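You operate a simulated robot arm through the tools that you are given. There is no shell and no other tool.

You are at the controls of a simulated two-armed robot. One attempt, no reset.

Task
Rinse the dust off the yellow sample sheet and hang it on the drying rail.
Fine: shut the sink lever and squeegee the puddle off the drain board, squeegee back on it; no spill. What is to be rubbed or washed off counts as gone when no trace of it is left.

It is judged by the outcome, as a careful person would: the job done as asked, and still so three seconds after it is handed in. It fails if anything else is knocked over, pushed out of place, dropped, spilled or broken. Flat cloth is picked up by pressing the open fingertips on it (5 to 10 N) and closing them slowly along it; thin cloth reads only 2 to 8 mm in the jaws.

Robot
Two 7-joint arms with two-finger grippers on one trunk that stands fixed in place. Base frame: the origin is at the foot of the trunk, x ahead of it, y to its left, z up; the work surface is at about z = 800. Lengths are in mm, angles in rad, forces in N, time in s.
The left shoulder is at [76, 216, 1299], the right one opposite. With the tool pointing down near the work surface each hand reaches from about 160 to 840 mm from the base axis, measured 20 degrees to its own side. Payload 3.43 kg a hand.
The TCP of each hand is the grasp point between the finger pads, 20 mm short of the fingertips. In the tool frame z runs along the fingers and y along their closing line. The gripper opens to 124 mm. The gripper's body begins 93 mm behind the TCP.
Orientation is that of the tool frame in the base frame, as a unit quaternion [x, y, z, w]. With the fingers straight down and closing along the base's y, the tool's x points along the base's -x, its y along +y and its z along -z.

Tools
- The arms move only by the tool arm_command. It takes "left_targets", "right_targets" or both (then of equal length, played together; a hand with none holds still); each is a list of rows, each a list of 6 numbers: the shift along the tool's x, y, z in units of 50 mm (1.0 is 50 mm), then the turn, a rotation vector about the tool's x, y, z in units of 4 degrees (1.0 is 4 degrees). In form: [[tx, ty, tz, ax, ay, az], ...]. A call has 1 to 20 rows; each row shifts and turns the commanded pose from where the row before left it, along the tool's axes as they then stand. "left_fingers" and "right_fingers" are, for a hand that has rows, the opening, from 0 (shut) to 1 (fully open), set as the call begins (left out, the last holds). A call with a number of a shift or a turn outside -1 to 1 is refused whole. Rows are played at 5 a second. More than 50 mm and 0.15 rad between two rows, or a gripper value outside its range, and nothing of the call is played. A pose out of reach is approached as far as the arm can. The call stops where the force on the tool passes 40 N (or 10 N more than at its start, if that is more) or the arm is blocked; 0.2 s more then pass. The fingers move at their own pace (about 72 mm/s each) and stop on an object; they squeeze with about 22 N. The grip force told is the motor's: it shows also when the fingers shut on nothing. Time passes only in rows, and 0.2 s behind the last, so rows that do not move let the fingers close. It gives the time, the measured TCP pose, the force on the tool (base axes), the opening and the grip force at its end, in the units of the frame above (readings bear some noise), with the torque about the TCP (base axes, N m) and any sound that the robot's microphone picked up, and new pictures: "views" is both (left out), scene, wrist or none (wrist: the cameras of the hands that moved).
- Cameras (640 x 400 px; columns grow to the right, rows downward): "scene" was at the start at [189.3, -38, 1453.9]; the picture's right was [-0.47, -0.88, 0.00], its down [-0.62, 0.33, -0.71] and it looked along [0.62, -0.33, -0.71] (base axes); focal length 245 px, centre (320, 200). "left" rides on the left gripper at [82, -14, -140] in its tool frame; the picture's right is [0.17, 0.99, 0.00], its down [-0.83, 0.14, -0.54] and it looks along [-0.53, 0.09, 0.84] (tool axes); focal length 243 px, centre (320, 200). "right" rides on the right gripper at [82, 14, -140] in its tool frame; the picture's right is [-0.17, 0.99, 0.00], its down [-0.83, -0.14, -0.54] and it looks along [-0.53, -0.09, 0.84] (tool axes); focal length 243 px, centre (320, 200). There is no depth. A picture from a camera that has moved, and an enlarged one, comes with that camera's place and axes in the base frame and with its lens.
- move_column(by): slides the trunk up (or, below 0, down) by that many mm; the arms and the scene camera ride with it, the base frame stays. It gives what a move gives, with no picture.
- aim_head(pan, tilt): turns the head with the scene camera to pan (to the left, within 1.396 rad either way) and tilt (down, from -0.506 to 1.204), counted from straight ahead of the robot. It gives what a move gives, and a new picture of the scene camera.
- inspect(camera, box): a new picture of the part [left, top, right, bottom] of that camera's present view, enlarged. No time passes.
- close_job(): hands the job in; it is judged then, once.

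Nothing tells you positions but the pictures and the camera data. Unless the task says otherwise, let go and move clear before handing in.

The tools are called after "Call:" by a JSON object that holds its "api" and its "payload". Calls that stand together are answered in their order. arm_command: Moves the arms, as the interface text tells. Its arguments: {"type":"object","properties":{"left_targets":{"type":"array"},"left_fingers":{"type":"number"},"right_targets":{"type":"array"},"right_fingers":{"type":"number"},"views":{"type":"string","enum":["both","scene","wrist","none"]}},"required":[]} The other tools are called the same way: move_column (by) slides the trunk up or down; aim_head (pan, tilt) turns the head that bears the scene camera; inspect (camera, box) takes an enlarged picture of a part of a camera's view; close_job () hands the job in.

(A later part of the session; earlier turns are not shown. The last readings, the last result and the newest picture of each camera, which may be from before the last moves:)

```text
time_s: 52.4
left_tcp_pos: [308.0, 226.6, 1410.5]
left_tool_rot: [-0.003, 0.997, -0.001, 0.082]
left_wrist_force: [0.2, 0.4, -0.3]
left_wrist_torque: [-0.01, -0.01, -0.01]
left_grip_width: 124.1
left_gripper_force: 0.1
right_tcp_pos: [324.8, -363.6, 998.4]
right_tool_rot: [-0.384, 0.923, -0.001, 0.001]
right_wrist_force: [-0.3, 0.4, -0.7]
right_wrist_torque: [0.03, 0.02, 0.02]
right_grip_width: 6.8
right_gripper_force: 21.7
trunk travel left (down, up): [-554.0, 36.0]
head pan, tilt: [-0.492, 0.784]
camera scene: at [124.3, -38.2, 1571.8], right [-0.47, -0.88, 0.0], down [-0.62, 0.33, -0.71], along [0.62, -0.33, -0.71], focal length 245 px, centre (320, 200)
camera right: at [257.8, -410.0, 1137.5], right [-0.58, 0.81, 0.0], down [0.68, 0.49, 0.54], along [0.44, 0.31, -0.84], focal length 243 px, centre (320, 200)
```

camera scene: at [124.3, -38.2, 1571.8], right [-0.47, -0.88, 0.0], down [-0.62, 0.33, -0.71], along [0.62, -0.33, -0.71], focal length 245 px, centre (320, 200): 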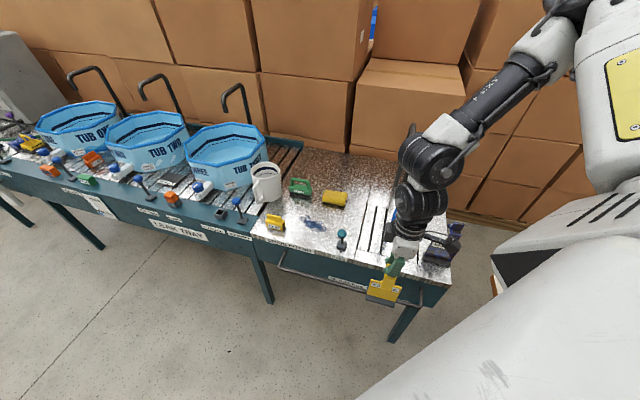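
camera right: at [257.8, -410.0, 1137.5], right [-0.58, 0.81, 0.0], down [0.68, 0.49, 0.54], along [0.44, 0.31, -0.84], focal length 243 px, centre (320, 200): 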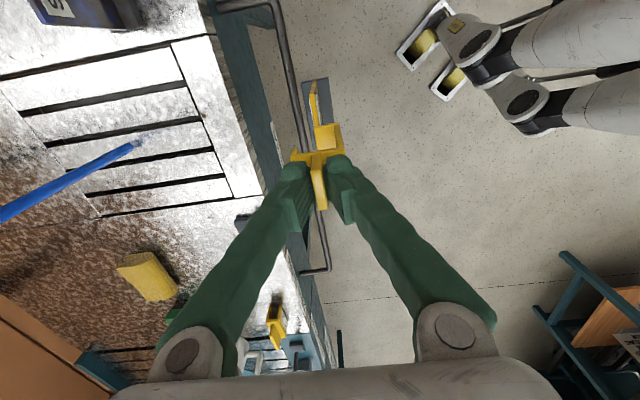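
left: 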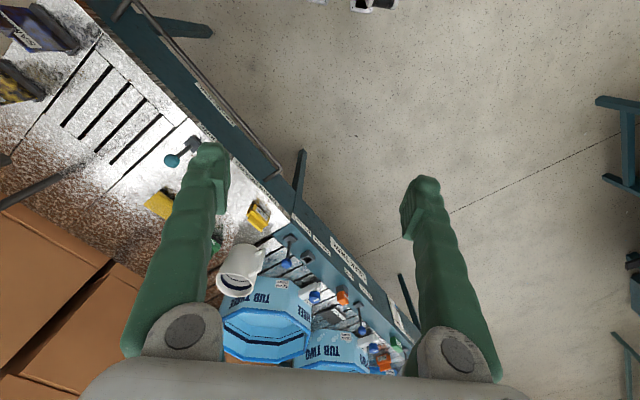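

The rail shows just behind the sheet, at about v≈528. I'll step back 6 mm and lower until the rail is between the hook lip and the plate top.

Call:
{"api": "arm_command", "payload": {"right_targets": [[0, 0.12, 0.4, 0, 0, 0], [0, 0, 0.7, 0, 0, 0], [0, 0, 0.7, 0, 0, 0], [0, 0, 0.7, 0, 0, 0], [0, 0, 0.7, 0, 0, 0], [0, 0, 0.65, 0, 0, 0], [0, 0, 0, 0, 0, 0]], "views": "both"}}

Call:
{"api": "inspect", "payload": {"camera": "right", "box": [240, 80, 400, 220]}}

Call:
{"api": "inspect", "payload": {"camera": "scene", "box": [330, 230, 450, 340]}}

```text
time_s: 54.0
left_tcp_pos: [309.9, 225.9, 1409.7]
left_tool_rot: [-0.003, 0.997, 0.0, 0.083]
left_wrist_force: [1.0, -1.0, 0.2]
left_wrist_torque: [-0.02, 0.0, 0.02]
left_grip_width: 124.0
left_gripper_force: 0.0
right_tcp_pos: [327.1, -383.1, 852.0]
right_tool_rot: [-0.384, 0.923, -0.003, 0.0]
right_wrist_force: [-0.6, 1.0, -1.7]
right_wrist_torque: [0.02, 0.01, -0.02]
right_grip_width: 7.0
right_gripper_force: 21.9
right hand out of reach, approached as far as the arm can: row 5, 6
trunk travel left (down, up): [-554.0, 36.0]
head pan, tilt: [-0.492, 0.784]
camera scene: at [125.0, -37.5, 1571.6], right [-0.47, -0.88, 0.0], down [-0.62, 0.33, -0.71], along [0.62, -0.33, -0.71], focal length 245 px, centre (320, 200)
camera right: at [258.5, -429.5, 991.3], right [-0.58, 0.81, 0.0], down [0.68, 0.49, 0.54], along [0.44, 0.31, -0.84], focal length 243 px, centre (320, 200)
```

scene: 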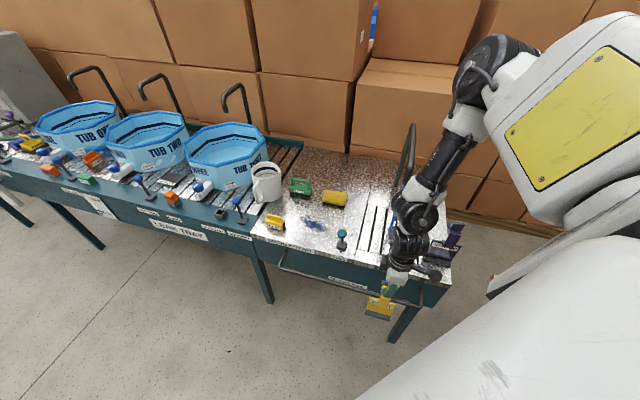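
right: 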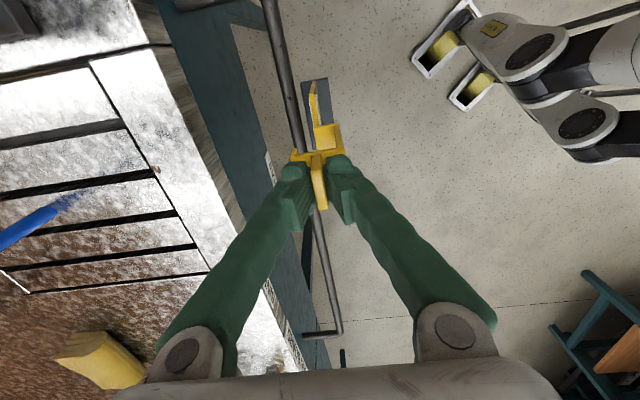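

```text
2.86 times, centred on (320, 150) of right
camera zoom: at [258.5, -429.5, 991.3], right [-0.58, 0.81, 0.0], down [0.68, 0.49, 0.54], along [0.44, 0.31, -0.84], focal length 693 px, centre (320, 343)
```

zoom: 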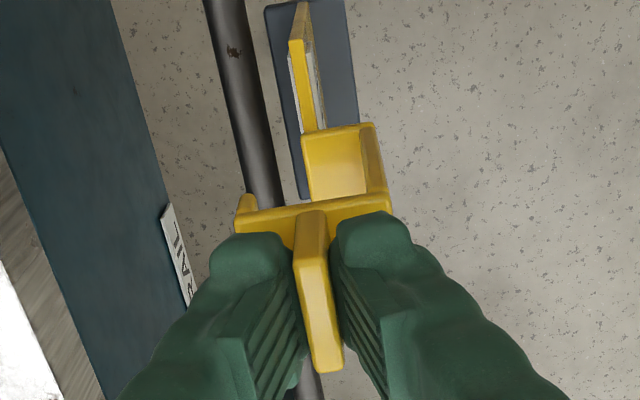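

```text
3.64 times, centred on (390, 285) of scene
camera zoom: at [125.0, -37.5, 1571.6], right [-0.47, -0.88, 0.0], down [-0.62, 0.33, -0.71], along [0.62, -0.33, -0.71], focal length 891 px, centre (66, -109)
```

zoom: 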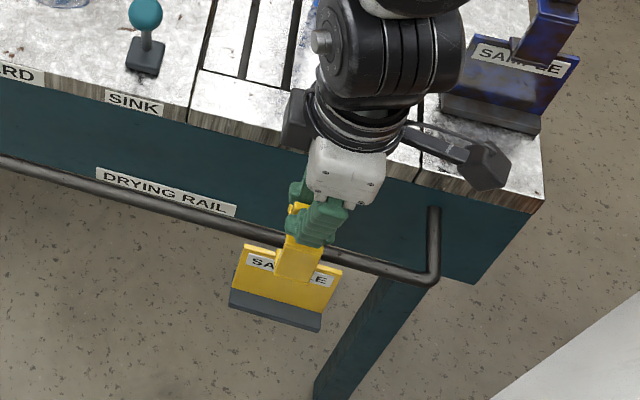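

The raised trunk limits the downward reach. I'll move slightly further off the rail and lower using the column.

Call:
{"api": "arm_command", "payload": {"right_targets": [[0, 0.2, 0, 0, 0, 0], [0, 0.1, 0, 0, 0, 0], [0, 0, 0, 0, 0, 0]], "views": "none"}}

Call:
{"api": "move_column", "payload": {"by": -47}}

Call:
{"api": "inspect", "payload": {"camera": "right", "box": [240, 80, 400, 220]}}

Call:
{"api": "inspect", "payload": {"camera": "scene", "box": [330, 230, 450, 340]}}

```text
time_s: 54.8
left_tcp_pos: [308.8, 226.6, 1409.1]
left_tool_rot: [-0.004, 0.997, 0.0, 0.082]
left_wrist_force: [-0.2, 0.4, 0.4]
left_wrist_torque: [0.01, 0.03, 0.01]
left_grip_width: 123.8
left_gripper_force: 0.1
right_tcp_pos: [316.0, -373.1, 856.9]
right_tool_rot: [-0.385, 0.923, -0.001, 0.0]
right_wrist_force: [0.3, -0.3, -2.1]
right_wrist_torque: [-0.01, 0.0, -0.02]
right_grip_width: 7.1
right_gripper_force: 22.0
right hand out of reach, approached as far as the arm can: row 1
trunk travel left (down, up): [-554.0, 36.0]
head pan, tilt: [-0.492, 0.784]
```

```text
time_s: 55.7
left_tcp_pos: [316.6, 225.9, 1346.4]
left_tool_rot: [-0.003, 0.998, -0.002, 0.06]
left_wrist_force: [0.3, 0.8, -0.4]
left_wrist_torque: [-0.03, 0.02, 0.05]
left_grip_width: 123.9
left_gripper_force: 0.1
right_tcp_pos: [314.6, -373.2, 809.3]
right_tool_rot: [-0.384, 0.923, -0.002, 0.0]
right_wrist_force: [0.4, -1.0, -0.2]
right_wrist_torque: [-0.02, -0.01, -0.03]
right_grip_width: 7.0
right_gripper_force: 22.6
trunk travel left (down, up): [-507.0, 83.0]
head pan, tilt: [-0.492, 0.784]
```

```text
2.86 times, centred on (320, 150) of right
camera zoom: at [246.4, -419.4, 947.5], right [-0.58, 0.81, 0.0], down [0.68, 0.49, 0.54], along [0.44, 0.31, -0.84], focal length 693 px, centre (320, 343)
```

zoom: 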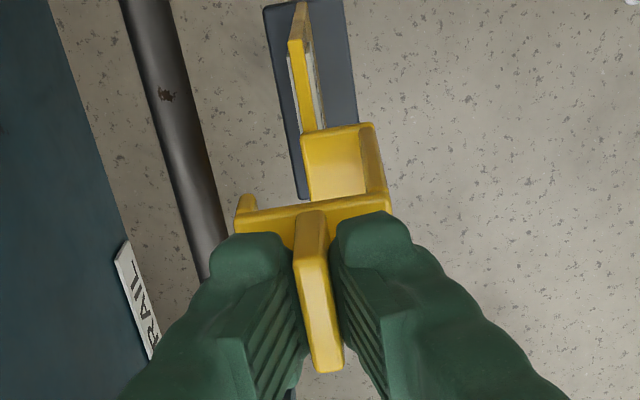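

```text
3.64 times, centred on (390, 285) of scene
camera zoom: at [163.0, -37.6, 1515.7], right [-0.47, -0.88, 0.0], down [-0.62, 0.33, -0.71], along [0.62, -0.33, -0.71], focal length 891 px, centre (66, -109)
```

zoom: 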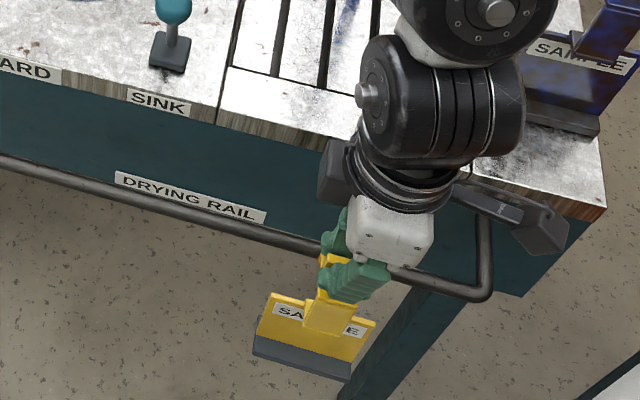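

The rail now sits level with the hook gap and about 41 mm behind it. I'll slide the sheet toward the bench so the lip passes over the rail.

Call:
{"api": "arm_command", "payload": {"right_targets": [[0, -0.28, 0, 0, 0, 0], [0, -0.28, 0, 0, 0, 0], [0, -0.26, 0, 0, 0, 0], [0, 0, 0, 0, 0, 0]], "views": "both"}}

Call:
{"api": "inspect", "payload": {"camera": "right", "box": [240, 80, 400, 220]}}

Call:
{"api": "inspect", "payload": {"camera": "scene", "box": [330, 230, 450, 340]}}

```text
time_s: 56.7
left_tcp_pos: [317.4, 225.4, 1346.3]
left_tool_rot: [-0.002, 0.998, -0.002, 0.059]
left_wrist_force: [0.1, 0.2, -0.1]
left_wrist_torque: [0.01, -0.01, -0.01]
left_grip_width: 123.7
left_gripper_force: 0.0
right_tcp_pos: [343.7, -401.2, 808.0]
right_tool_rot: [-0.385, 0.923, -0.002, 0.0]
right_wrist_force: [-0.6, 0.3, -1.7]
right_wrist_torque: [-0.02, -0.02, -0.01]
right_grip_width: 7.0
right_gripper_force: 21.3
trunk travel left (down, up): [-507.0, 83.0]
head pan, tilt: [-0.492, 0.784]
camera scene: at [163.5, -37.9, 1515.5], right [-0.47, -0.88, 0.0], down [-0.62, 0.33, -0.71], along [0.62, -0.33, -0.71], focal length 245 px, centre (320, 200)
camera right: at [275.6, -448.2, 946.8], right [-0.58, 0.81, 0.0], down [0.68, 0.49, 0.54], along [0.44, 0.31, -0.84], focal length 243 px, centre (320, 200)
```

scene: 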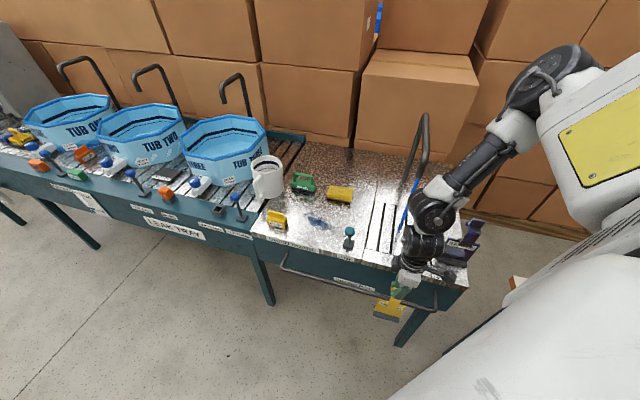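
right: 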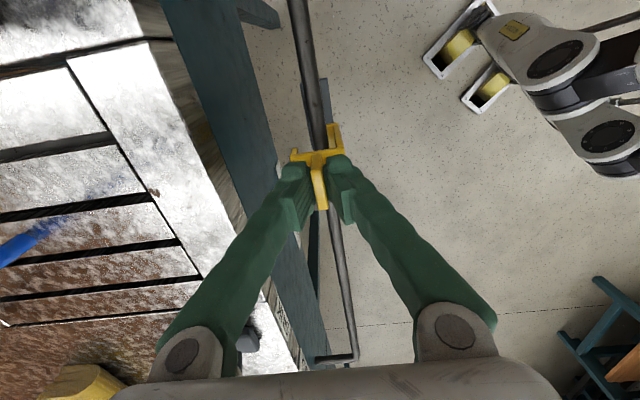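

```text
2.86 times, centred on (320, 150) of right
camera zoom: at [275.6, -448.2, 946.8], right [-0.58, 0.81, 0.0], down [0.68, 0.49, 0.54], along [0.44, 0.31, -0.84], focal length 693 px, centre (320, 343)
```

zoom: 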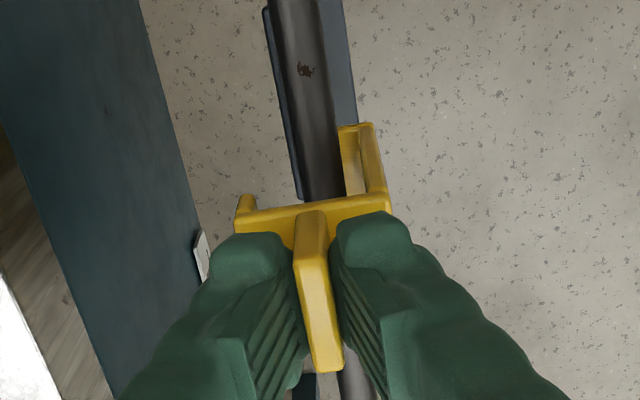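

```text
3.64 times, centred on (390, 285) of scene
camera zoom: at [163.5, -37.9, 1515.5], right [-0.47, -0.88, 0.0], down [-0.62, 0.33, -0.71], along [0.62, -0.33, -0.71], focal length 891 px, centre (66, -109)
```

zoom: 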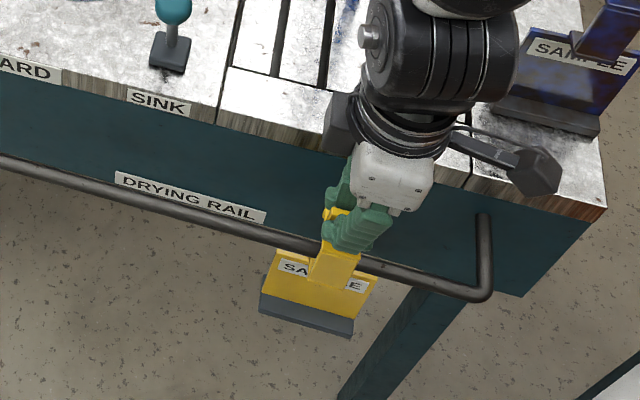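

The rail is now inside the hook. Lowering gently until the shelf rests on it.

Call:
{"api": "arm_command", "payload": {"right_targets": [[0, 0.02, 0.12, 0, 0, 0], [0, 0, 0.12, 0, 0, 0], [0, 0, 0.12, 0, 0, 0], [0, 0, 0.1, 0, 0, 0], [0, 0, 0, 0, 0, 0]], "views": "wrist"}}

Call:
{"api": "inspect", "payload": {"camera": "right", "box": [240, 80, 400, 220]}}

```text
time_s: 57.9
left_tcp_pos: [317.3, 226.0, 1347.3]
left_tool_rot: [-0.002, 0.998, -0.002, 0.06]
left_wrist_force: [0.5, -0.3, 0.8]
left_wrist_torque: [0.02, 0.03, -0.03]
left_grip_width: 124.0
left_gripper_force: 0.0
right_tcp_pos: [342.6, -403.3, 785.1]
right_tool_rot: [-0.384, 0.923, -0.002, 0.0]
right_wrist_force: [0.2, -0.2, -1.4]
right_wrist_torque: [0.0, 0.02, -0.02]
right_grip_width: 6.7
right_gripper_force: 22.3
trunk travel left (down, up): [-507.0, 83.0]
head pan, tilt: [-0.492, 0.784]
camera right: at [274.5, -448.2, 923.6], right [-0.58, 0.81, 0.0], down [0.68, 0.49, 0.54], along [0.44, 0.31, -0.84], focal length 243 px, centre (320, 200)
```

right: 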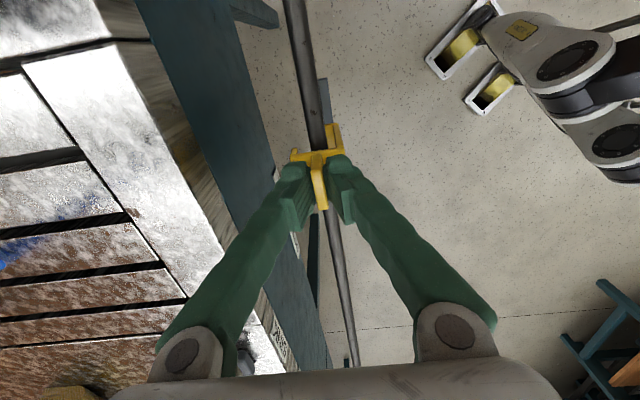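

```text
2.86 times, centred on (320, 150) of right
camera zoom: at [274.5, -448.2, 923.6], right [-0.58, 0.81, 0.0], down [0.68, 0.49, 0.54], along [0.44, 0.31, -0.84], focal length 693 px, centre (320, 343)
```

zoom: 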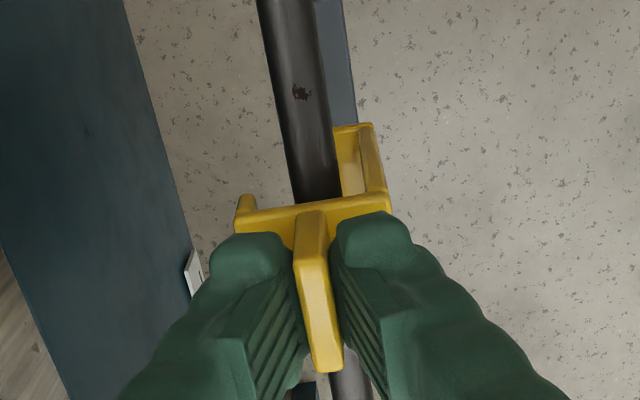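

Well centred, and it isn't touching yet. I'll keep lowering in tiny steps.

Call:
{"api": "arm_command", "payload": {"right_targets": [[0, 0, 0.06, 0, 0, 0], [0, 0, 0.06, 0, 0, 0], [0, 0, 0, 0, 0, 0]], "views": "none"}}

```text
time_s: 58.7
left_tcp_pos: [317.9, 225.7, 1346.3]
left_tool_rot: [-0.003, 0.998, -0.001, 0.06]
left_wrist_force: [-0.1, 0.7, 0.0]
left_wrist_torque: [0.0, 0.0, -0.01]
left_grip_width: 123.8
left_gripper_force: 0.1
right_tcp_pos: [342.7, -401.0, 778.7]
right_tool_rot: [-0.384, 0.923, -0.002, 0.0]
right_wrist_force: [0.0, 0.6, -1.6]
right_wrist_torque: [0.0, 0.01, -0.02]
right_grip_width: 6.9
right_gripper_force: 22.3
trunk travel left (down, up): [-507.0, 83.0]
head pan, tilt: [-0.492, 0.784]
```

Call:
{"api": "arm_command", "payload": {"right_targets": [[0, 0, 0.06, 0, 0, 0], [0, 0, 0, 0, 0, 0]], "views": "none"}}

Call:
{"api": "arm_command", "payload": {"right_targets": [[0, 0, 0.05, 0, 0, 0], [0, 0, 0, 0, 0, 0]], "views": "wrist"}}

Call:
{"api": "inspect", "payload": {"camera": "right", "box": [240, 80, 400, 220]}}

```text
time_s: 59.3
left_tcp_pos: [317.1, 227.3, 1346.9]
left_tool_rot: [-0.003, 0.998, -0.002, 0.059]
left_wrist_force: [0.5, 0.6, -0.5]
left_wrist_torque: [0.01, -0.02, -0.01]
left_grip_width: 124.2
left_gripper_force: 0.1
right_tcp_pos: [343.5, -401.1, 777.7]
right_tool_rot: [-0.385, 0.923, -0.003, 0.001]
right_wrist_force: [-0.1, -0.8, 13.3]
right_wrist_torque: [0.11, -0.12, 0.03]
right_grip_width: 7.0
right_gripper_force: 22.1
trunk travel left (down, up): [-507.0, 83.0]
head pan, tilt: [-0.492, 0.784]
```

```text
time_s: 59.9
left_tcp_pos: [316.2, 227.0, 1348.0]
left_tool_rot: [-0.003, 0.998, -0.003, 0.059]
left_wrist_force: [0.2, 0.8, -0.2]
left_wrist_torque: [0.02, 0.0, 0.02]
left_grip_width: 123.8
left_gripper_force: 0.1
right_tcp_pos: [341.6, -399.4, 773.5]
right_tool_rot: [-0.384, 0.924, -0.003, 0.001]
right_wrist_force: [-1.4, -2.2, 22.8]
right_wrist_torque: [0.0, -0.01, 0.0]
right_grip_width: 6.8
right_gripper_force: 22.2
trunk travel left (down, up): [-507.0, 83.0]
head pan, tilt: [-0.492, 0.784]
camera right: at [274.8, -447.1, 912.9], right [-0.58, 0.81, 0.0], down [0.68, 0.49, 0.54], along [0.44, 0.31, -0.84], focal length 243 px, centre (320, 200)
```

right: 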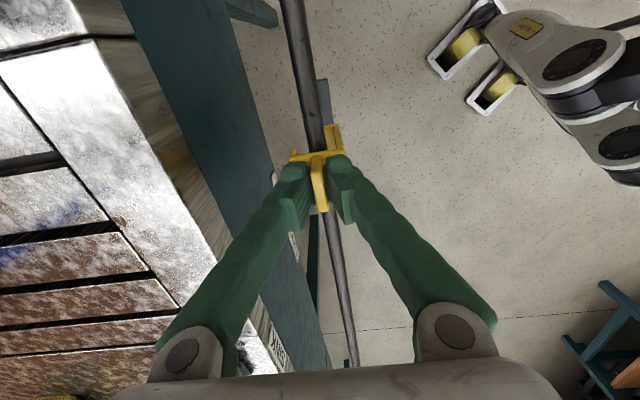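

```text
2.86 times, centred on (320, 150) of right
camera zoom: at [274.8, -447.1, 912.9], right [-0.58, 0.81, 0.0], down [0.68, 0.49, 0.54], along [0.44, 0.31, -0.84], focal length 693 px, centre (320, 343)
```

zoom: 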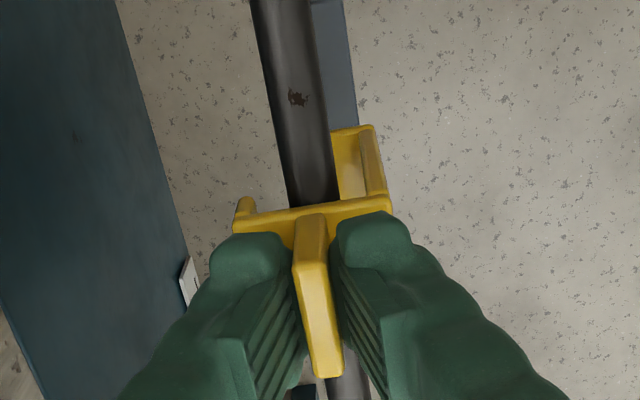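

The shelf is on the rail, with 23 N of upward force. I'll ease off slightly and release with a small opening, so the back finger doesn't touch the bench.

Call:
{"api": "arm_command", "payload": {"right_targets": [[0, 0, -0.05, 0, 0, 0], [0, 0, 0, 0, 0, 0]], "views": "none"}}

Call:
{"api": "arm_command", "payload": {"right_targets": [[0, 0, 0, 0, 0, 0], [0, 0, 0, 0, 0, 0], [0, 0, 0, 0, 0, 0]], "right_fingers": 0.22, "views": "wrist"}}

Call:
{"api": "inspect", "payload": {"camera": "right", "box": [240, 80, 400, 220]}}

```text
time_s: 60.5
left_tcp_pos: [317.4, 226.2, 1346.0]
left_tool_rot: [-0.003, 0.998, -0.001, 0.06]
left_wrist_force: [-0.4, 0.6, 0.4]
left_wrist_torque: [0.0, 0.01, 0.0]
left_grip_width: 124.3
left_gripper_force: 0.1
right_tcp_pos: [342.6, -402.9, 774.8]
right_tool_rot: [-0.384, 0.923, -0.001, 0.0]
right_wrist_force: [-0.2, -0.2, -0.8]
right_wrist_torque: [0.01, -0.04, -0.01]
right_grip_width: 6.9
right_gripper_force: 22.3
trunk travel left (down, up): [-507.0, 83.0]
head pan, tilt: [-0.492, 0.784]
```

```text
time_s: 61.3
left_tcp_pos: [317.3, 225.8, 1346.1]
left_tool_rot: [-0.002, 0.998, -0.003, 0.059]
left_wrist_force: [-1.0, -1.0, -0.9]
left_wrist_torque: [-0.02, 0.02, -0.03]
left_grip_width: 124.0
left_gripper_force: 0.0
right_tcp_pos: [342.8, -401.0, 776.5]
right_tool_rot: [-0.384, 0.923, -0.002, 0.0]
right_wrist_force: [0.6, -0.5, 0.2]
right_wrist_torque: [-0.03, 0.0, 0.02]
right_grip_width: 27.4
right_gripper_force: 0.0
trunk travel left (down, up): [-507.0, 83.0]
head pan, tilt: [-0.492, 0.784]
camera right: at [275.1, -448.2, 915.1], right [-0.58, 0.81, 0.0], down [0.68, 0.49, 0.54], along [0.44, 0.31, -0.84], focal length 243 px, centre (320, 200)
```

right: 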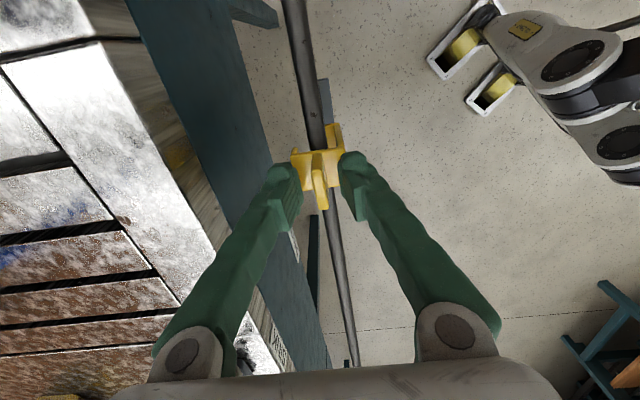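

```text
2.86 times, centred on (320, 150) of right
camera zoom: at [275.1, -448.2, 915.1], right [-0.58, 0.81, 0.0], down [0.68, 0.49, 0.54], along [0.44, 0.31, -0.84], focal length 693 px, centre (320, 343)
```

zoom: 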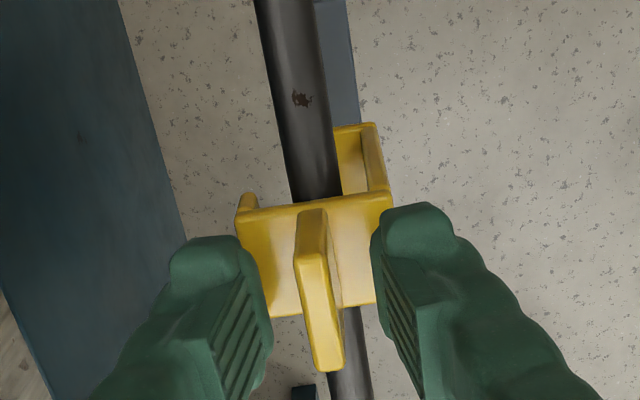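

It's hanging. I'll lift the hand straight up and look.

Call:
{"api": "arm_command", "payload": {"right_targets": [[0, 0, -0.3, 0, 0, 0], [0, 0, -0.6, 0, 0, 0], [0, 0, -0.9, 0, 0, 0], [0, 0, -0.9, 0, 0, 0], [0, 0, -0.9, 0, 0, 0], [0, 0, 0, 0, 0, 0]], "views": "both"}}

Call:
{"api": "inspect", "payload": {"camera": "scene", "box": [330, 230, 450, 340]}}

Call:
{"api": "inspect", "payload": {"camera": "right", "box": [240, 40, 400, 220]}}

```text
time_s: 62.7
left_tcp_pos: [317.5, 226.4, 1346.5]
left_tool_rot: [-0.003, 0.998, -0.001, 0.059]
left_wrist_force: [1.6, 1.1, 0.5]
left_wrist_torque: [0.0, 0.04, 0.0]
left_grip_width: 123.9
left_gripper_force: 0.2
right_tcp_pos: [342.8, -402.3, 955.5]
right_tool_rot: [-0.384, 0.923, -0.002, -0.001]
right_wrist_force: [1.2, -0.3, -0.5]
right_wrist_torque: [0.01, -0.02, 0.04]
right_grip_width: 27.3
right_gripper_force: 0.0
trunk travel left (down, up): [-507.0, 83.0]
head pan, tilt: [-0.492, 0.784]
camera scene: at [163.9, -38.3, 1515.4], right [-0.47, -0.88, 0.0], down [-0.62, 0.33, -0.71], along [0.62, -0.33, -0.71], focal length 245 px, centre (320, 200)
camera right: at [275.2, -448.7, 1094.7], right [-0.58, 0.81, 0.0], down [0.68, 0.49, 0.54], along [0.44, 0.31, -0.84], focal length 243 px, centre (320, 200)
```

scene: 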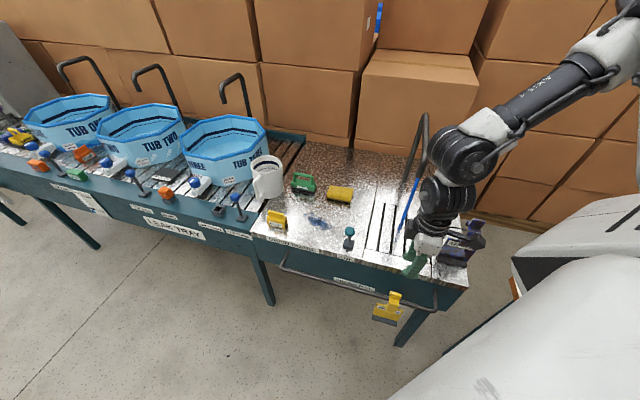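
right: 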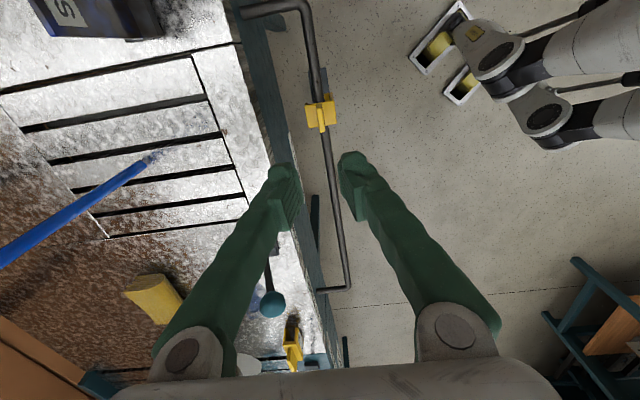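

```text
3.64 times, centred on (390, 285) of scene
camera zoom: at [163.9, -38.3, 1515.4], right [-0.47, -0.88, 0.0], down [-0.62, 0.33, -0.71], along [0.62, -0.33, -0.71], focal length 891 px, centre (66, -109)
```

zoom: 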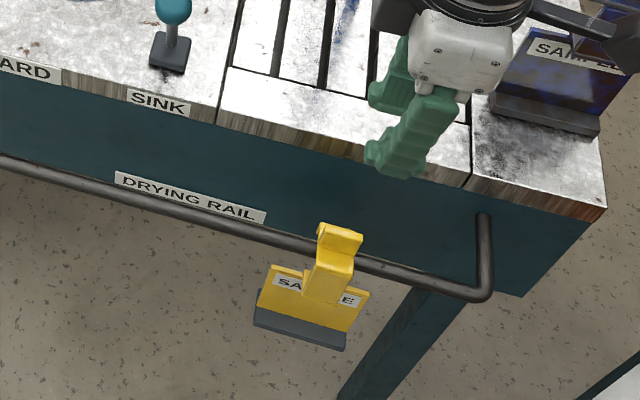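

```text
2.22 times, centred on (320, 130) of right
camera zoom: at [275.2, -448.7, 1094.7], right [-0.58, 0.81, 0.0], down [0.68, 0.49, 0.54], along [0.44, 0.31, -0.84], focal length 539 px, centre (320, 356)
```

zoom: 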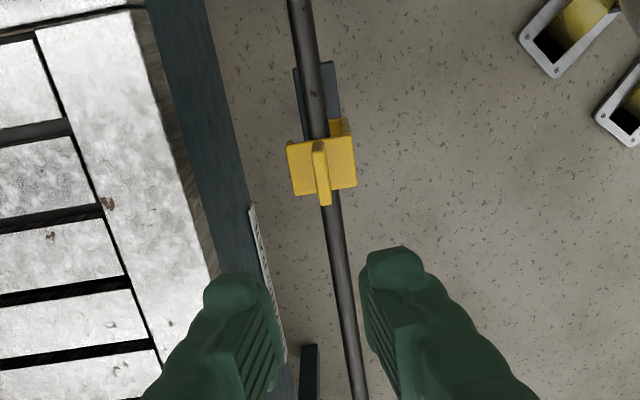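

The sheet hangs squarely on the rail. Now to shut the sink lever: I'll rise, move over the knob with the fingers open, and straddle it.

Call:
{"api": "arm_command", "payload": {"right_targets": [[0, 0, -0.9, 0, 0, 0], [0, 0, -0.9, 0, 0, 0], [-0.88, -0.3, 0, 0, 0, 0], [-0.88, -0.5, 0, 0, 0, 0], [-0.88, -0.5, 0, 0, 0, 0], [-0.88, -0.5, 0, 0, 0, 0], [0, 0, 0, 0, 0, 0]], "right_fingers": 1.0, "views": "both"}}

```text
refused: row 4 steps farther than a row can; nothing moved
```

Call:
{"api": "arm_command", "payload": {"right_targets": [[0, 0, -0.9, 0, 0, 0], [0, 0, -0.9, 0, 0, 0], [-0.7, -0.36, 0, 0, 0, 0], [-0.7, -0.36, 0, 0, 0, 0], [-0.7, -0.36, 0, 0, 0, 0], [-0.7, -0.36, 0, 0, 0, 0], [-0.72, -0.36, 0, 0, 0, 0], [0, 0, 0, 0, 0, 0]], "right_fingers": 1.0, "views": "wrist"}}

```text
time_s: 64.5
left_tcp_pos: [315.9, 225.0, 1348.1]
left_tool_rot: [-0.002, 0.998, -0.002, 0.06]
left_wrist_force: [-1.1, 0.6, -0.3]
left_wrist_torque: [0.03, -0.01, -0.01]
left_grip_width: 124.2
left_gripper_force: 0.0
right_tcp_pos: [528.0, -338.5, 1049.9]
right_tool_rot: [-0.384, 0.924, -0.003, 0.0]
right_wrist_force: [-0.3, -0.8, -0.1]
right_wrist_torque: [-0.03, -0.01, -0.01]
right_grip_width: 123.7
right_gripper_force: 0.0
trunk travel left (down, up): [-507.0, 83.0]
head pan, tilt: [-0.492, 0.784]
camera right: at [461.0, -385.1, 1187.8], right [-0.58, 0.81, 0.0], down [0.68, 0.49, 0.54], along [0.44, 0.31, -0.84], focal length 243 px, centre (320, 200)
```

right: 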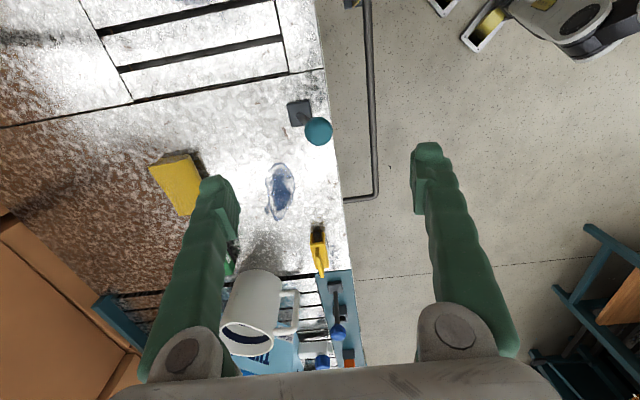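

Call:
{"api": "arm_command", "payload": {"right_targets": [[0, 0, 0.84, 0, 0, 0], [0, 0, 0.84, 0, 0, 0], [0, 0, 0.84, 0, 0, 0], [0, 0, 0, 0, 0, 0]], "views": "none"}}

Call:
{"api": "arm_command", "payload": {"right_targets": [[0, 0, 0, 0, 0, 0], [0, 0, 0, 0, 0, 0], [0, 0, 0, 0, 0, 0], [0, 0, 0, 0, 0, 0]], "right_fingers": 0.3, "views": "wrist"}}

Call:
{"api": "arm_command", "payload": {"right_targets": [[0, -0.2, 0, 0, 0, 0], [0, -0.2, 0, 0, 0, 0], [0, -0.2, 0, 0, 0, 0], [0, 0, 0, 0, 0, 0]], "views": "both"}}

```text
time_s: 65.5
left_tcp_pos: [318.4, 226.3, 1346.1]
left_tool_rot: [-0.003, 0.998, -0.002, 0.059]
left_wrist_force: [0.5, 0.5, 0.0]
left_wrist_torque: [-0.01, -0.03, 0.01]
left_grip_width: 123.9
left_gripper_force: 0.0
right_tcp_pos: [532.2, -340.3, 920.2]
right_tool_rot: [-0.384, 0.923, -0.001, 0.0]
right_wrist_force: [0.2, -0.1, 0.0]
right_wrist_torque: [0.01, 0.03, 0.01]
right_grip_width: 124.0
right_gripper_force: 0.1
trunk travel left (down, up): [-507.0, 83.0]
head pan, tilt: [-0.492, 0.784]
```

```text
time_s: 66.5
left_tcp_pos: [318.0, 225.8, 1346.5]
left_tool_rot: [-0.002, 0.998, -0.001, 0.059]
left_wrist_force: [-0.2, 0.3, 1.0]
left_wrist_torque: [0.01, -0.04, 0.0]
left_grip_width: 124.1
left_gripper_force: 0.1
right_tcp_pos: [531.7, -339.8, 920.6]
right_tool_rot: [-0.384, 0.923, -0.002, -0.001]
right_wrist_force: [0.2, -0.4, 1.0]
right_wrist_torque: [0.0, -0.01, 0.0]
right_grip_width: 37.3
right_gripper_force: 0.1
trunk travel left (down, up): [-507.0, 83.0]
head pan, tilt: [-0.492, 0.784]
camera right: at [464.1, -385.9, 1059.3], right [-0.58, 0.81, 0.0], down [0.68, 0.49, 0.54], along [0.44, 0.31, -0.84], focal length 243 px, centre (320, 200)
```

right: 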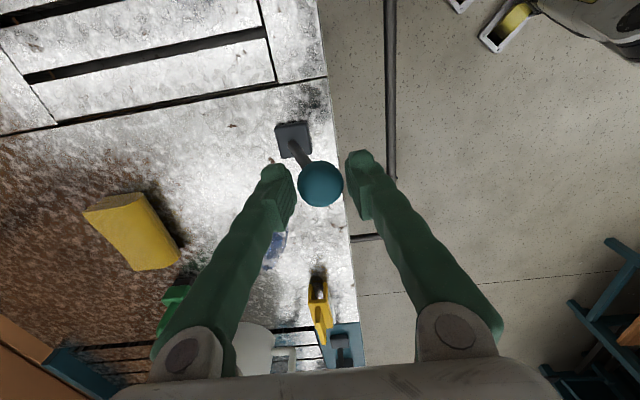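

```text
time_s: 67.5
left_tcp_pos: [318.0, 225.9, 1346.2]
left_tool_rot: [-0.003, 0.998, -0.001, 0.059]
left_wrist_force: [0.0, 0.3, 0.3]
left_wrist_torque: [0.02, -0.03, 0.01]
left_grip_width: 124.0
left_gripper_force: 0.0
right_tcp_pos: [552.3, -359.8, 919.8]
right_tool_rot: [-0.384, 0.923, -0.001, 0.0]
right_wrist_force: [0.3, -0.2, -0.3]
right_wrist_torque: [-0.01, 0.02, 0.05]
right_grip_width: 37.1
right_gripper_force: 0.0
trunk travel left (down, up): [-507.0, 83.0]
head pan, tilt: [-0.492, 0.784]
camera scene: at [163.2, -37.9, 1515.6], right [-0.47, -0.88, 0.0], down [-0.62, 0.33, -0.71], along [0.62, -0.33, -0.71], focal length 245 px, centre (320, 200)
camera right: at [484.7, -407.1, 1059.4], right [-0.58, 0.81, 0.0], down [0.68, 0.49, 0.54], along [0.44, 0.31, -0.84], focal length 243 px, centre (320, 200)
```

scene: 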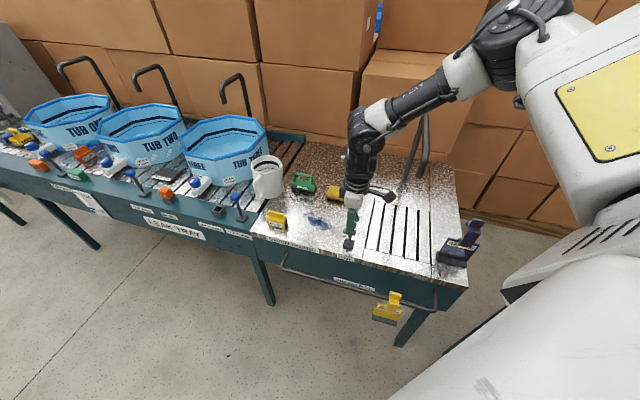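
right: 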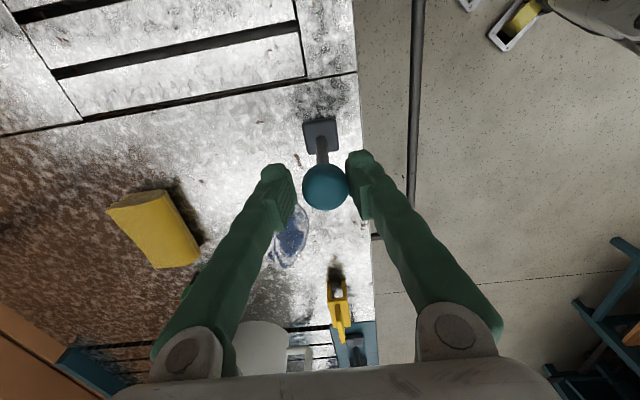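

The water is off. I'll nudge the lever the last few millimetres to its original upright position.

Call:
{"api": "arm_command", "payload": {"right_targets": [[0, -0.05, 0, 0, 0, 0], [0, 0, 0, 0, 0, 0]], "views": "wrist"}}

Call:
{"api": "inspect", "payload": {"camera": "right", "box": [260, 90, 380, 220]}}

Call:
{"api": "inspect", "payload": {"camera": "scene", "box": [330, 100, 470, 260]}}

```text
time_s: 68.1
left_tcp_pos: [317.8, 225.8, 1345.9]
left_tool_rot: [-0.002, 0.998, -0.001, 0.06]
left_wrist_force: [0.0, 0.1, 0.7]
left_wrist_torque: [-0.01, -0.01, -0.02]
left_grip_width: 124.0
left_gripper_force: 0.1
right_tcp_pos: [554.4, -361.4, 920.8]
right_tool_rot: [-0.385, 0.923, -0.002, 0.0]
right_wrist_force: [-0.2, 0.3, -0.3]
right_wrist_torque: [0.02, -0.01, -0.01]
right_grip_width: 37.3
right_gripper_force: 0.1
trunk travel left (down, up): [-507.0, 83.0]
head pan, tilt: [-0.492, 0.784]
camera right: at [486.6, -408.7, 1059.8], right [-0.58, 0.81, 0.0], down [0.68, 0.49, 0.54], along [0.44, 0.31, -0.84], focal length 243 px, centre (320, 200)
```

right: 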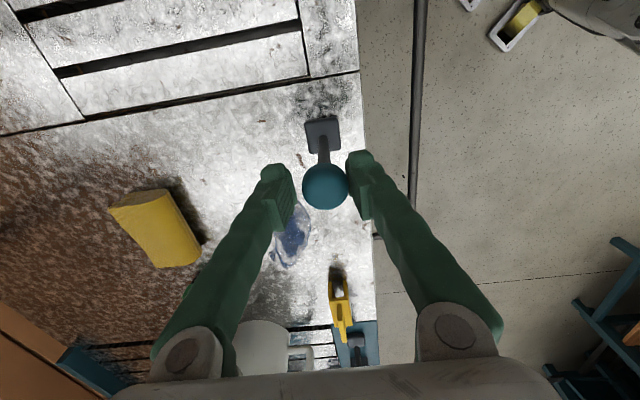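

```text
3.08 times, centred on (320, 155) of right
camera zoom: at [486.6, -408.7, 1059.8], right [-0.58, 0.81, 0.0], down [0.68, 0.49, 0.54], along [0.44, 0.31, -0.84], focal length 746 px, centre (320, 338)
```

zoom: 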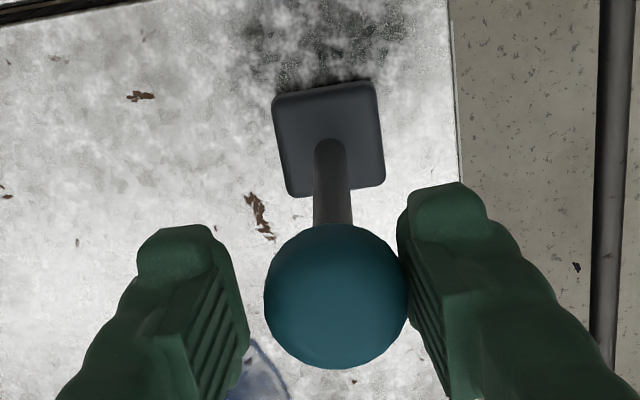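

```text
2.50 times, centred on (400, 180) of scene
camera zoom: at [163.2, -38.0, 1515.6], right [-0.47, -0.88, 0.0], down [-0.62, 0.33, -0.71], along [0.62, -0.33, -0.71], focal length 612 px, centre (120, 250)
```

zoom: 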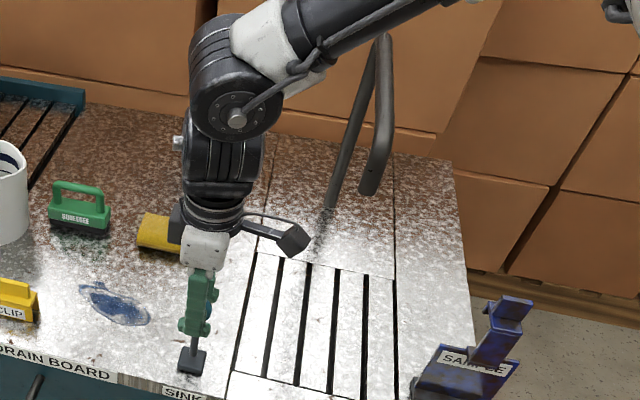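

The lever is upright again and the water is shut. Now for the squeegee, near u≈381, v≈867 and far out. I'll release the knob, move over the board and lower the trunk for more reach.

Call:
{"api": "arm_command", "payload": {"right_targets": [[0, 0.03, 0, 0, 0, 0], [0, 0, 0, 0, 0, 0], [0, 0, 0, 0, 0, 0], [0, 0, -0.9, 0, 0, 0], [0, 0, -0.9, 0, 0, 0], [0, 0, -0.9, 0, 0, 0], [-0.6, -0.6, 0, 0, 0, 0], [-0.6, -0.6, 0, 0, 0, 0], [-0.6, -0.6, 0, 0, 0, 0], [0, 0, 0, 0, 0, 0]], "right_fingers": 0.6, "views": "none"}}

Call:
{"api": "move_column", "payload": {"by": -140}}

Call:
{"api": "inspect", "payload": {"camera": "scene", "box": [0, 0, 640, 400]}}

Call:
{"api": "inspect", "payload": {"camera": "right", "box": [0, 0, 640, 400]}}

```text
time_s: 70.3
left_tcp_pos: [316.4, 227.0, 1346.4]
left_tool_rot: [-0.003, 0.998, -0.003, 0.059]
left_wrist_force: [0.3, -0.4, 0.1]
left_wrist_torque: [-0.04, 0.01, -0.01]
left_grip_width: 124.3
left_gripper_force: 0.1
right_tcp_pos: [646.4, -362.1, 1058.0]
right_tool_rot: [-0.384, 0.923, -0.002, 0.0]
right_wrist_force: [-0.9, 0.1, -0.2]
right_wrist_torque: [-0.04, -0.01, 0.0]
right_grip_width: 74.6
right_gripper_force: 0.1
right hand out of reach, approached as far as the arm can: row 9
trunk travel left (down, up): [-507.0, 83.0]
head pan, tilt: [-0.492, 0.784]
```

```text
time_s: 72.0
left_tcp_pos: [340.5, 225.5, 1155.6]
left_tool_rot: [-0.003, 0.999, -0.003, -0.033]
left_wrist_force: [-0.1, 0.5, -0.2]
left_wrist_torque: [0.0, -0.02, -0.01]
left_grip_width: 123.8
left_gripper_force: 0.1
right_tcp_pos: [647.3, -359.2, 914.9]
right_tool_rot: [-0.385, 0.923, -0.002, 0.001]
right_wrist_force: [0.3, -1.1, 0.0]
right_wrist_torque: [0.01, -0.01, 0.0]
right_grip_width: 74.5
right_gripper_force: 0.1
trunk travel left (down, up): [-367.0, 223.0]
head pan, tilt: [-0.492, 0.784]
```

```text
1.00 times, centred on (320, 200) of scene (not enlarged: the box is as wide or as high as the picture)
camera zoom: at [213.3, -37.9, 1364.3], right [-0.47, -0.88, 0.0], down [-0.62, 0.33, -0.71], along [0.62, -0.33, -0.71], focal length 245 px, centre (320, 200)
```

zoom: 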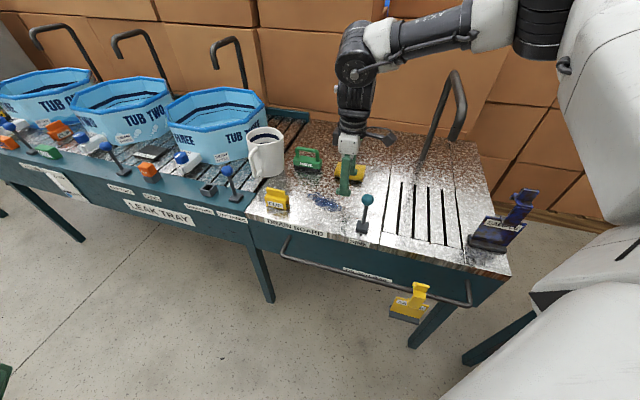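

```text
1.00 times, centred on (320, 200) of right (not enlarged: the box is as wide or as high as the picture)
camera zoom: at [579.6, -406.6, 1054.3], right [-0.58, 0.81, 0.0], down [0.68, 0.49, 0.54], along [0.44, 0.31, -0.84], focal length 243 px, centre (320, 200)
```

zoom: 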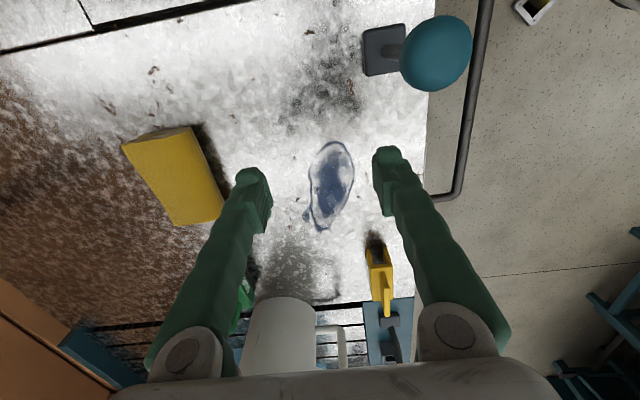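

The lowered trunk works. The puddle spans about u 209–327 and v 678–752, just behind the lever base. I'll reach over the squeegee handle and check alignment.

Call:
{"api": "arm_command", "payload": {"right_targets": [[0, 0, -0.5, 0, 0, 0], [-0.6, -0.2, 0, 0, 0, 0], [-0.6, -0.2, 0, 0, 0, 0], [-0.6, -0.55, 0, 0, 0, 0], [-0.6, -0.55, 0, 0, 0, 0], [-0.6, -0.55, 0, 0, 0, 0], [-0.5, -0.55, 0, 0, 0, 0], [0, -0.45, 0, 0, 0, 0], [0, 0, 0, 0, 0, 0]], "views": "both"}}

```text
time_s: 74.0
left_tcp_pos: [342.1, 225.4, 1154.2]
left_tool_rot: [-0.003, 0.999, -0.002, -0.033]
left_wrist_force: [-0.1, -0.8, -0.1]
left_wrist_torque: [-0.03, -0.02, -0.01]
left_grip_width: 123.9
left_gripper_force: 0.1
right_tcp_pos: [691.3, -392.8, 930.1]
right_tool_rot: [-0.385, 0.923, -0.002, 0.002]
right_wrist_force: [0.7, 0.2, -0.1]
right_wrist_torque: [0.03, 0.0, -0.01]
right_grip_width: 74.3
right_gripper_force: 0.0
right hand out of reach, approached as far as the arm can: row 2, 3, 4, 5, 6, 7, 8
trunk travel left (down, up): [-367.0, 223.0]
head pan, tilt: [-0.492, 0.784]
camera scene: at [213.4, -37.7, 1364.3], right [-0.47, -0.88, 0.0], down [-0.62, 0.33, -0.71], along [0.62, -0.33, -0.71], focal length 245 px, centre (320, 200)
camera right: at [622.9, -438.1, 1068.5], right [-0.58, 0.81, 0.0], down [0.68, 0.49, 0.54], along [0.44, 0.31, -0.84], focal length 243 px, centre (320, 200)
```

scene: 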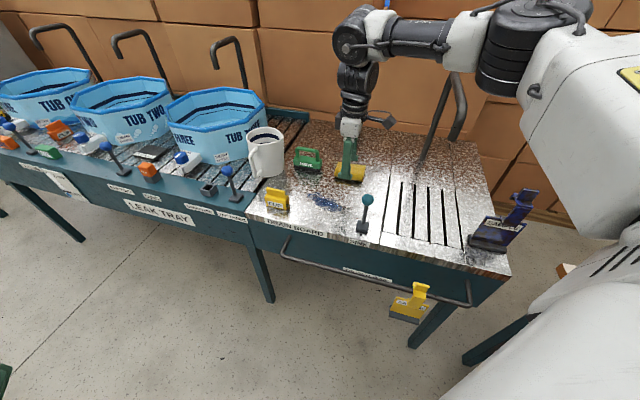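
right: 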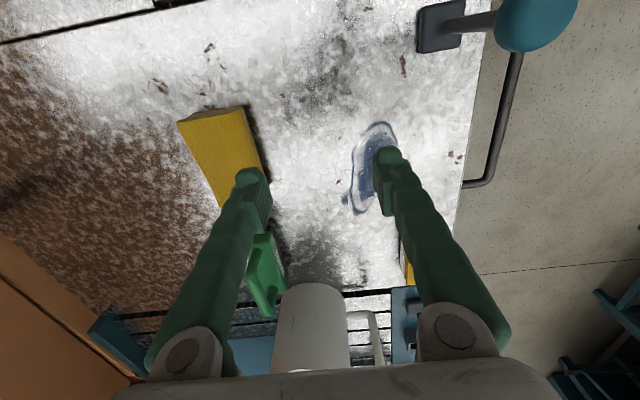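

With this hand yaw the arm stops short of the squeegee. I'll test whether a different yaw extends the reach.

Call:
{"api": "arm_command", "payload": {"right_targets": [[0, 0, 0, 0, 0, 1], [0, 0, 0, 0, 0, 1], [0, 0, 0, 0, 0, 1], [0, 0, 0, 0, 0, 1], [0, 0, 0, 0, 0, 1], [0, 0, 0, 0, 0, 1], [0, 0, 0, 0, 0, 1], [0, 0, 0, 0, 0, 1], [0, 0, 0, 0, 0, 1], [0, 0, 0, 0, 0, 1], [0, 0, 0, 0, 0, 1], [0, 0, 0, 0, 0, 0.3], [0, 0, 0, 0, 0, 0]], "views": "none"}}

Call:
{"api": "arm_command", "payload": {"right_targets": [[-0.8, 0, 0, 0, 0, 0], [-0.8, 0, 0, 0, 0, 0], [-0.8, 0, 0, 0, 0, 0], [0, 0, 0, 0, 0, 0]], "views": "both"}}

```text
time_s: 76.8
left_tcp_pos: [342.0, 225.6, 1155.3]
left_tool_rot: [-0.003, 0.999, -0.002, -0.034]
left_wrist_force: [0.2, 0.1, 0.5]
left_wrist_torque: [0.01, 0.0, -0.01]
left_grip_width: 124.0
left_gripper_force: 0.1
right_tcp_pos: [690.2, -391.8, 930.2]
right_tool_rot: [0.0, 1.0, -0.002, 0.001]
right_wrist_force: [-0.3, 0.0, 0.3]
right_wrist_torque: [-0.01, -0.01, 0.01]
right_grip_width: 74.3
right_gripper_force: 0.1
trunk travel left (down, up): [-367.0, 223.0]
head pan, tilt: [-0.492, 0.784]
```

```text
time_s: 77.8
left_tcp_pos: [341.7, 226.6, 1155.2]
left_tool_rot: [-0.003, 0.999, -0.002, -0.034]
left_wrist_force: [-0.5, -0.2, -0.4]
left_wrist_torque: [-0.01, 0.02, -0.02]
left_grip_width: 123.9
left_gripper_force: 0.0
right_tcp_pos: [690.2, -391.1, 930.0]
right_tool_rot: [0.0, 1.0, -0.001, 0.0]
right_wrist_force: [0.4, 0.7, 0.5]
right_wrist_torque: [0.04, 0.04, -0.02]
right_grip_width: 74.3
right_gripper_force: 0.0
right hand out of reach, approached as far as the arm can: row 1, 2, 3
trunk travel left (down, up): [-367.0, 223.0]
head pan, tilt: [-0.492, 0.784]
camera scene: at [213.5, -38.0, 1364.2], right [-0.47, -0.88, 0.0], down [-0.62, 0.33, -0.71], along [0.62, -0.33, -0.71], focal length 245 px, centre (320, 200)
camera right: at [607.6, -375.7, 1069.0], right [0.17, 0.99, 0.0], down [0.83, -0.14, 0.54], along [0.53, -0.09, -0.84], focal length 243 px, centre (320, 200)
```

scene: 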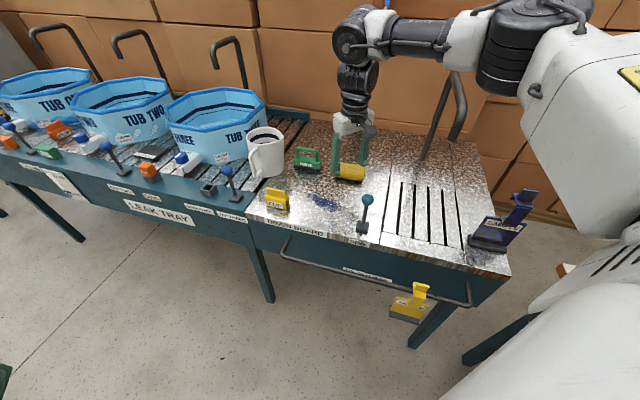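
right: 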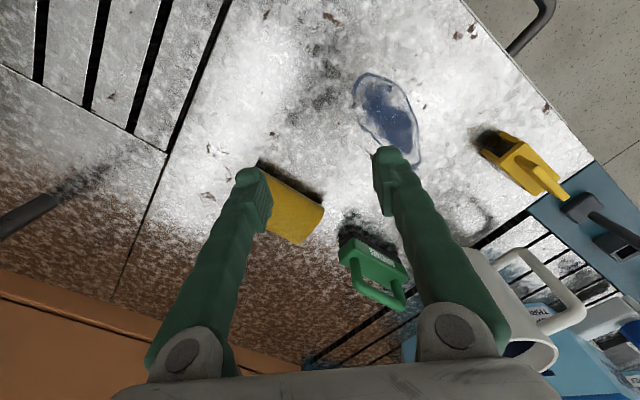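

The limit is arm length, not yaw, so the squeegee needs a lowered trunk and the tool tilted outward. I'll back off, raise the hand and lower the trunk.

Call:
{"api": "arm_command", "payload": {"right_targets": [[0.8, 0, -0.5, 0, 0, 0], [0.8, 0, -0.5, 0, 0, 0], [0, 0, -0.9, 0, 0, 0], [0, 0, 0, 0, 0, 0]], "views": "none"}}

Call:
{"api": "move_column", "payload": {"by": -110}}

```text
time_s: 78.8
left_tcp_pos: [341.8, 224.7, 1154.4]
left_tool_rot: [-0.003, 0.999, -0.002, -0.034]
left_wrist_force: [0.0, -0.3, -0.2]
left_wrist_torque: [0.02, -0.02, 0.02]
left_grip_width: 124.0
left_gripper_force: 0.0
right_tcp_pos: [610.2, -390.6, 1025.2]
right_tool_rot: [0.0, 1.0, -0.002, 0.0]
right_wrist_force: [-0.5, -0.4, 0.0]
right_wrist_torque: [0.01, -0.01, -0.02]
right_grip_width: 74.3
right_gripper_force: 0.1
trunk travel left (down, up): [-367.0, 223.0]
head pan, tilt: [-0.492, 0.784]
```

```text
time_s: 80.2
left_tcp_pos: [353.5, 225.0, 1029.7]
left_tool_rot: [-0.003, 0.997, -0.002, -0.071]
left_wrist_force: [-0.1, 0.7, 0.0]
left_wrist_torque: [-0.03, -0.05, -0.02]
left_grip_width: 124.0
left_gripper_force: 0.1
right_tcp_pos: [609.4, -392.5, 915.5]
right_tool_rot: [0.001, 1.0, -0.002, 0.001]
right_wrist_force: [0.1, -0.5, 0.0]
right_wrist_torque: [-0.01, -0.03, -0.02]
right_grip_width: 74.4
right_gripper_force: 0.0
trunk travel left (down, up): [-257.0, 333.0]
head pan, tilt: [-0.492, 0.784]
```

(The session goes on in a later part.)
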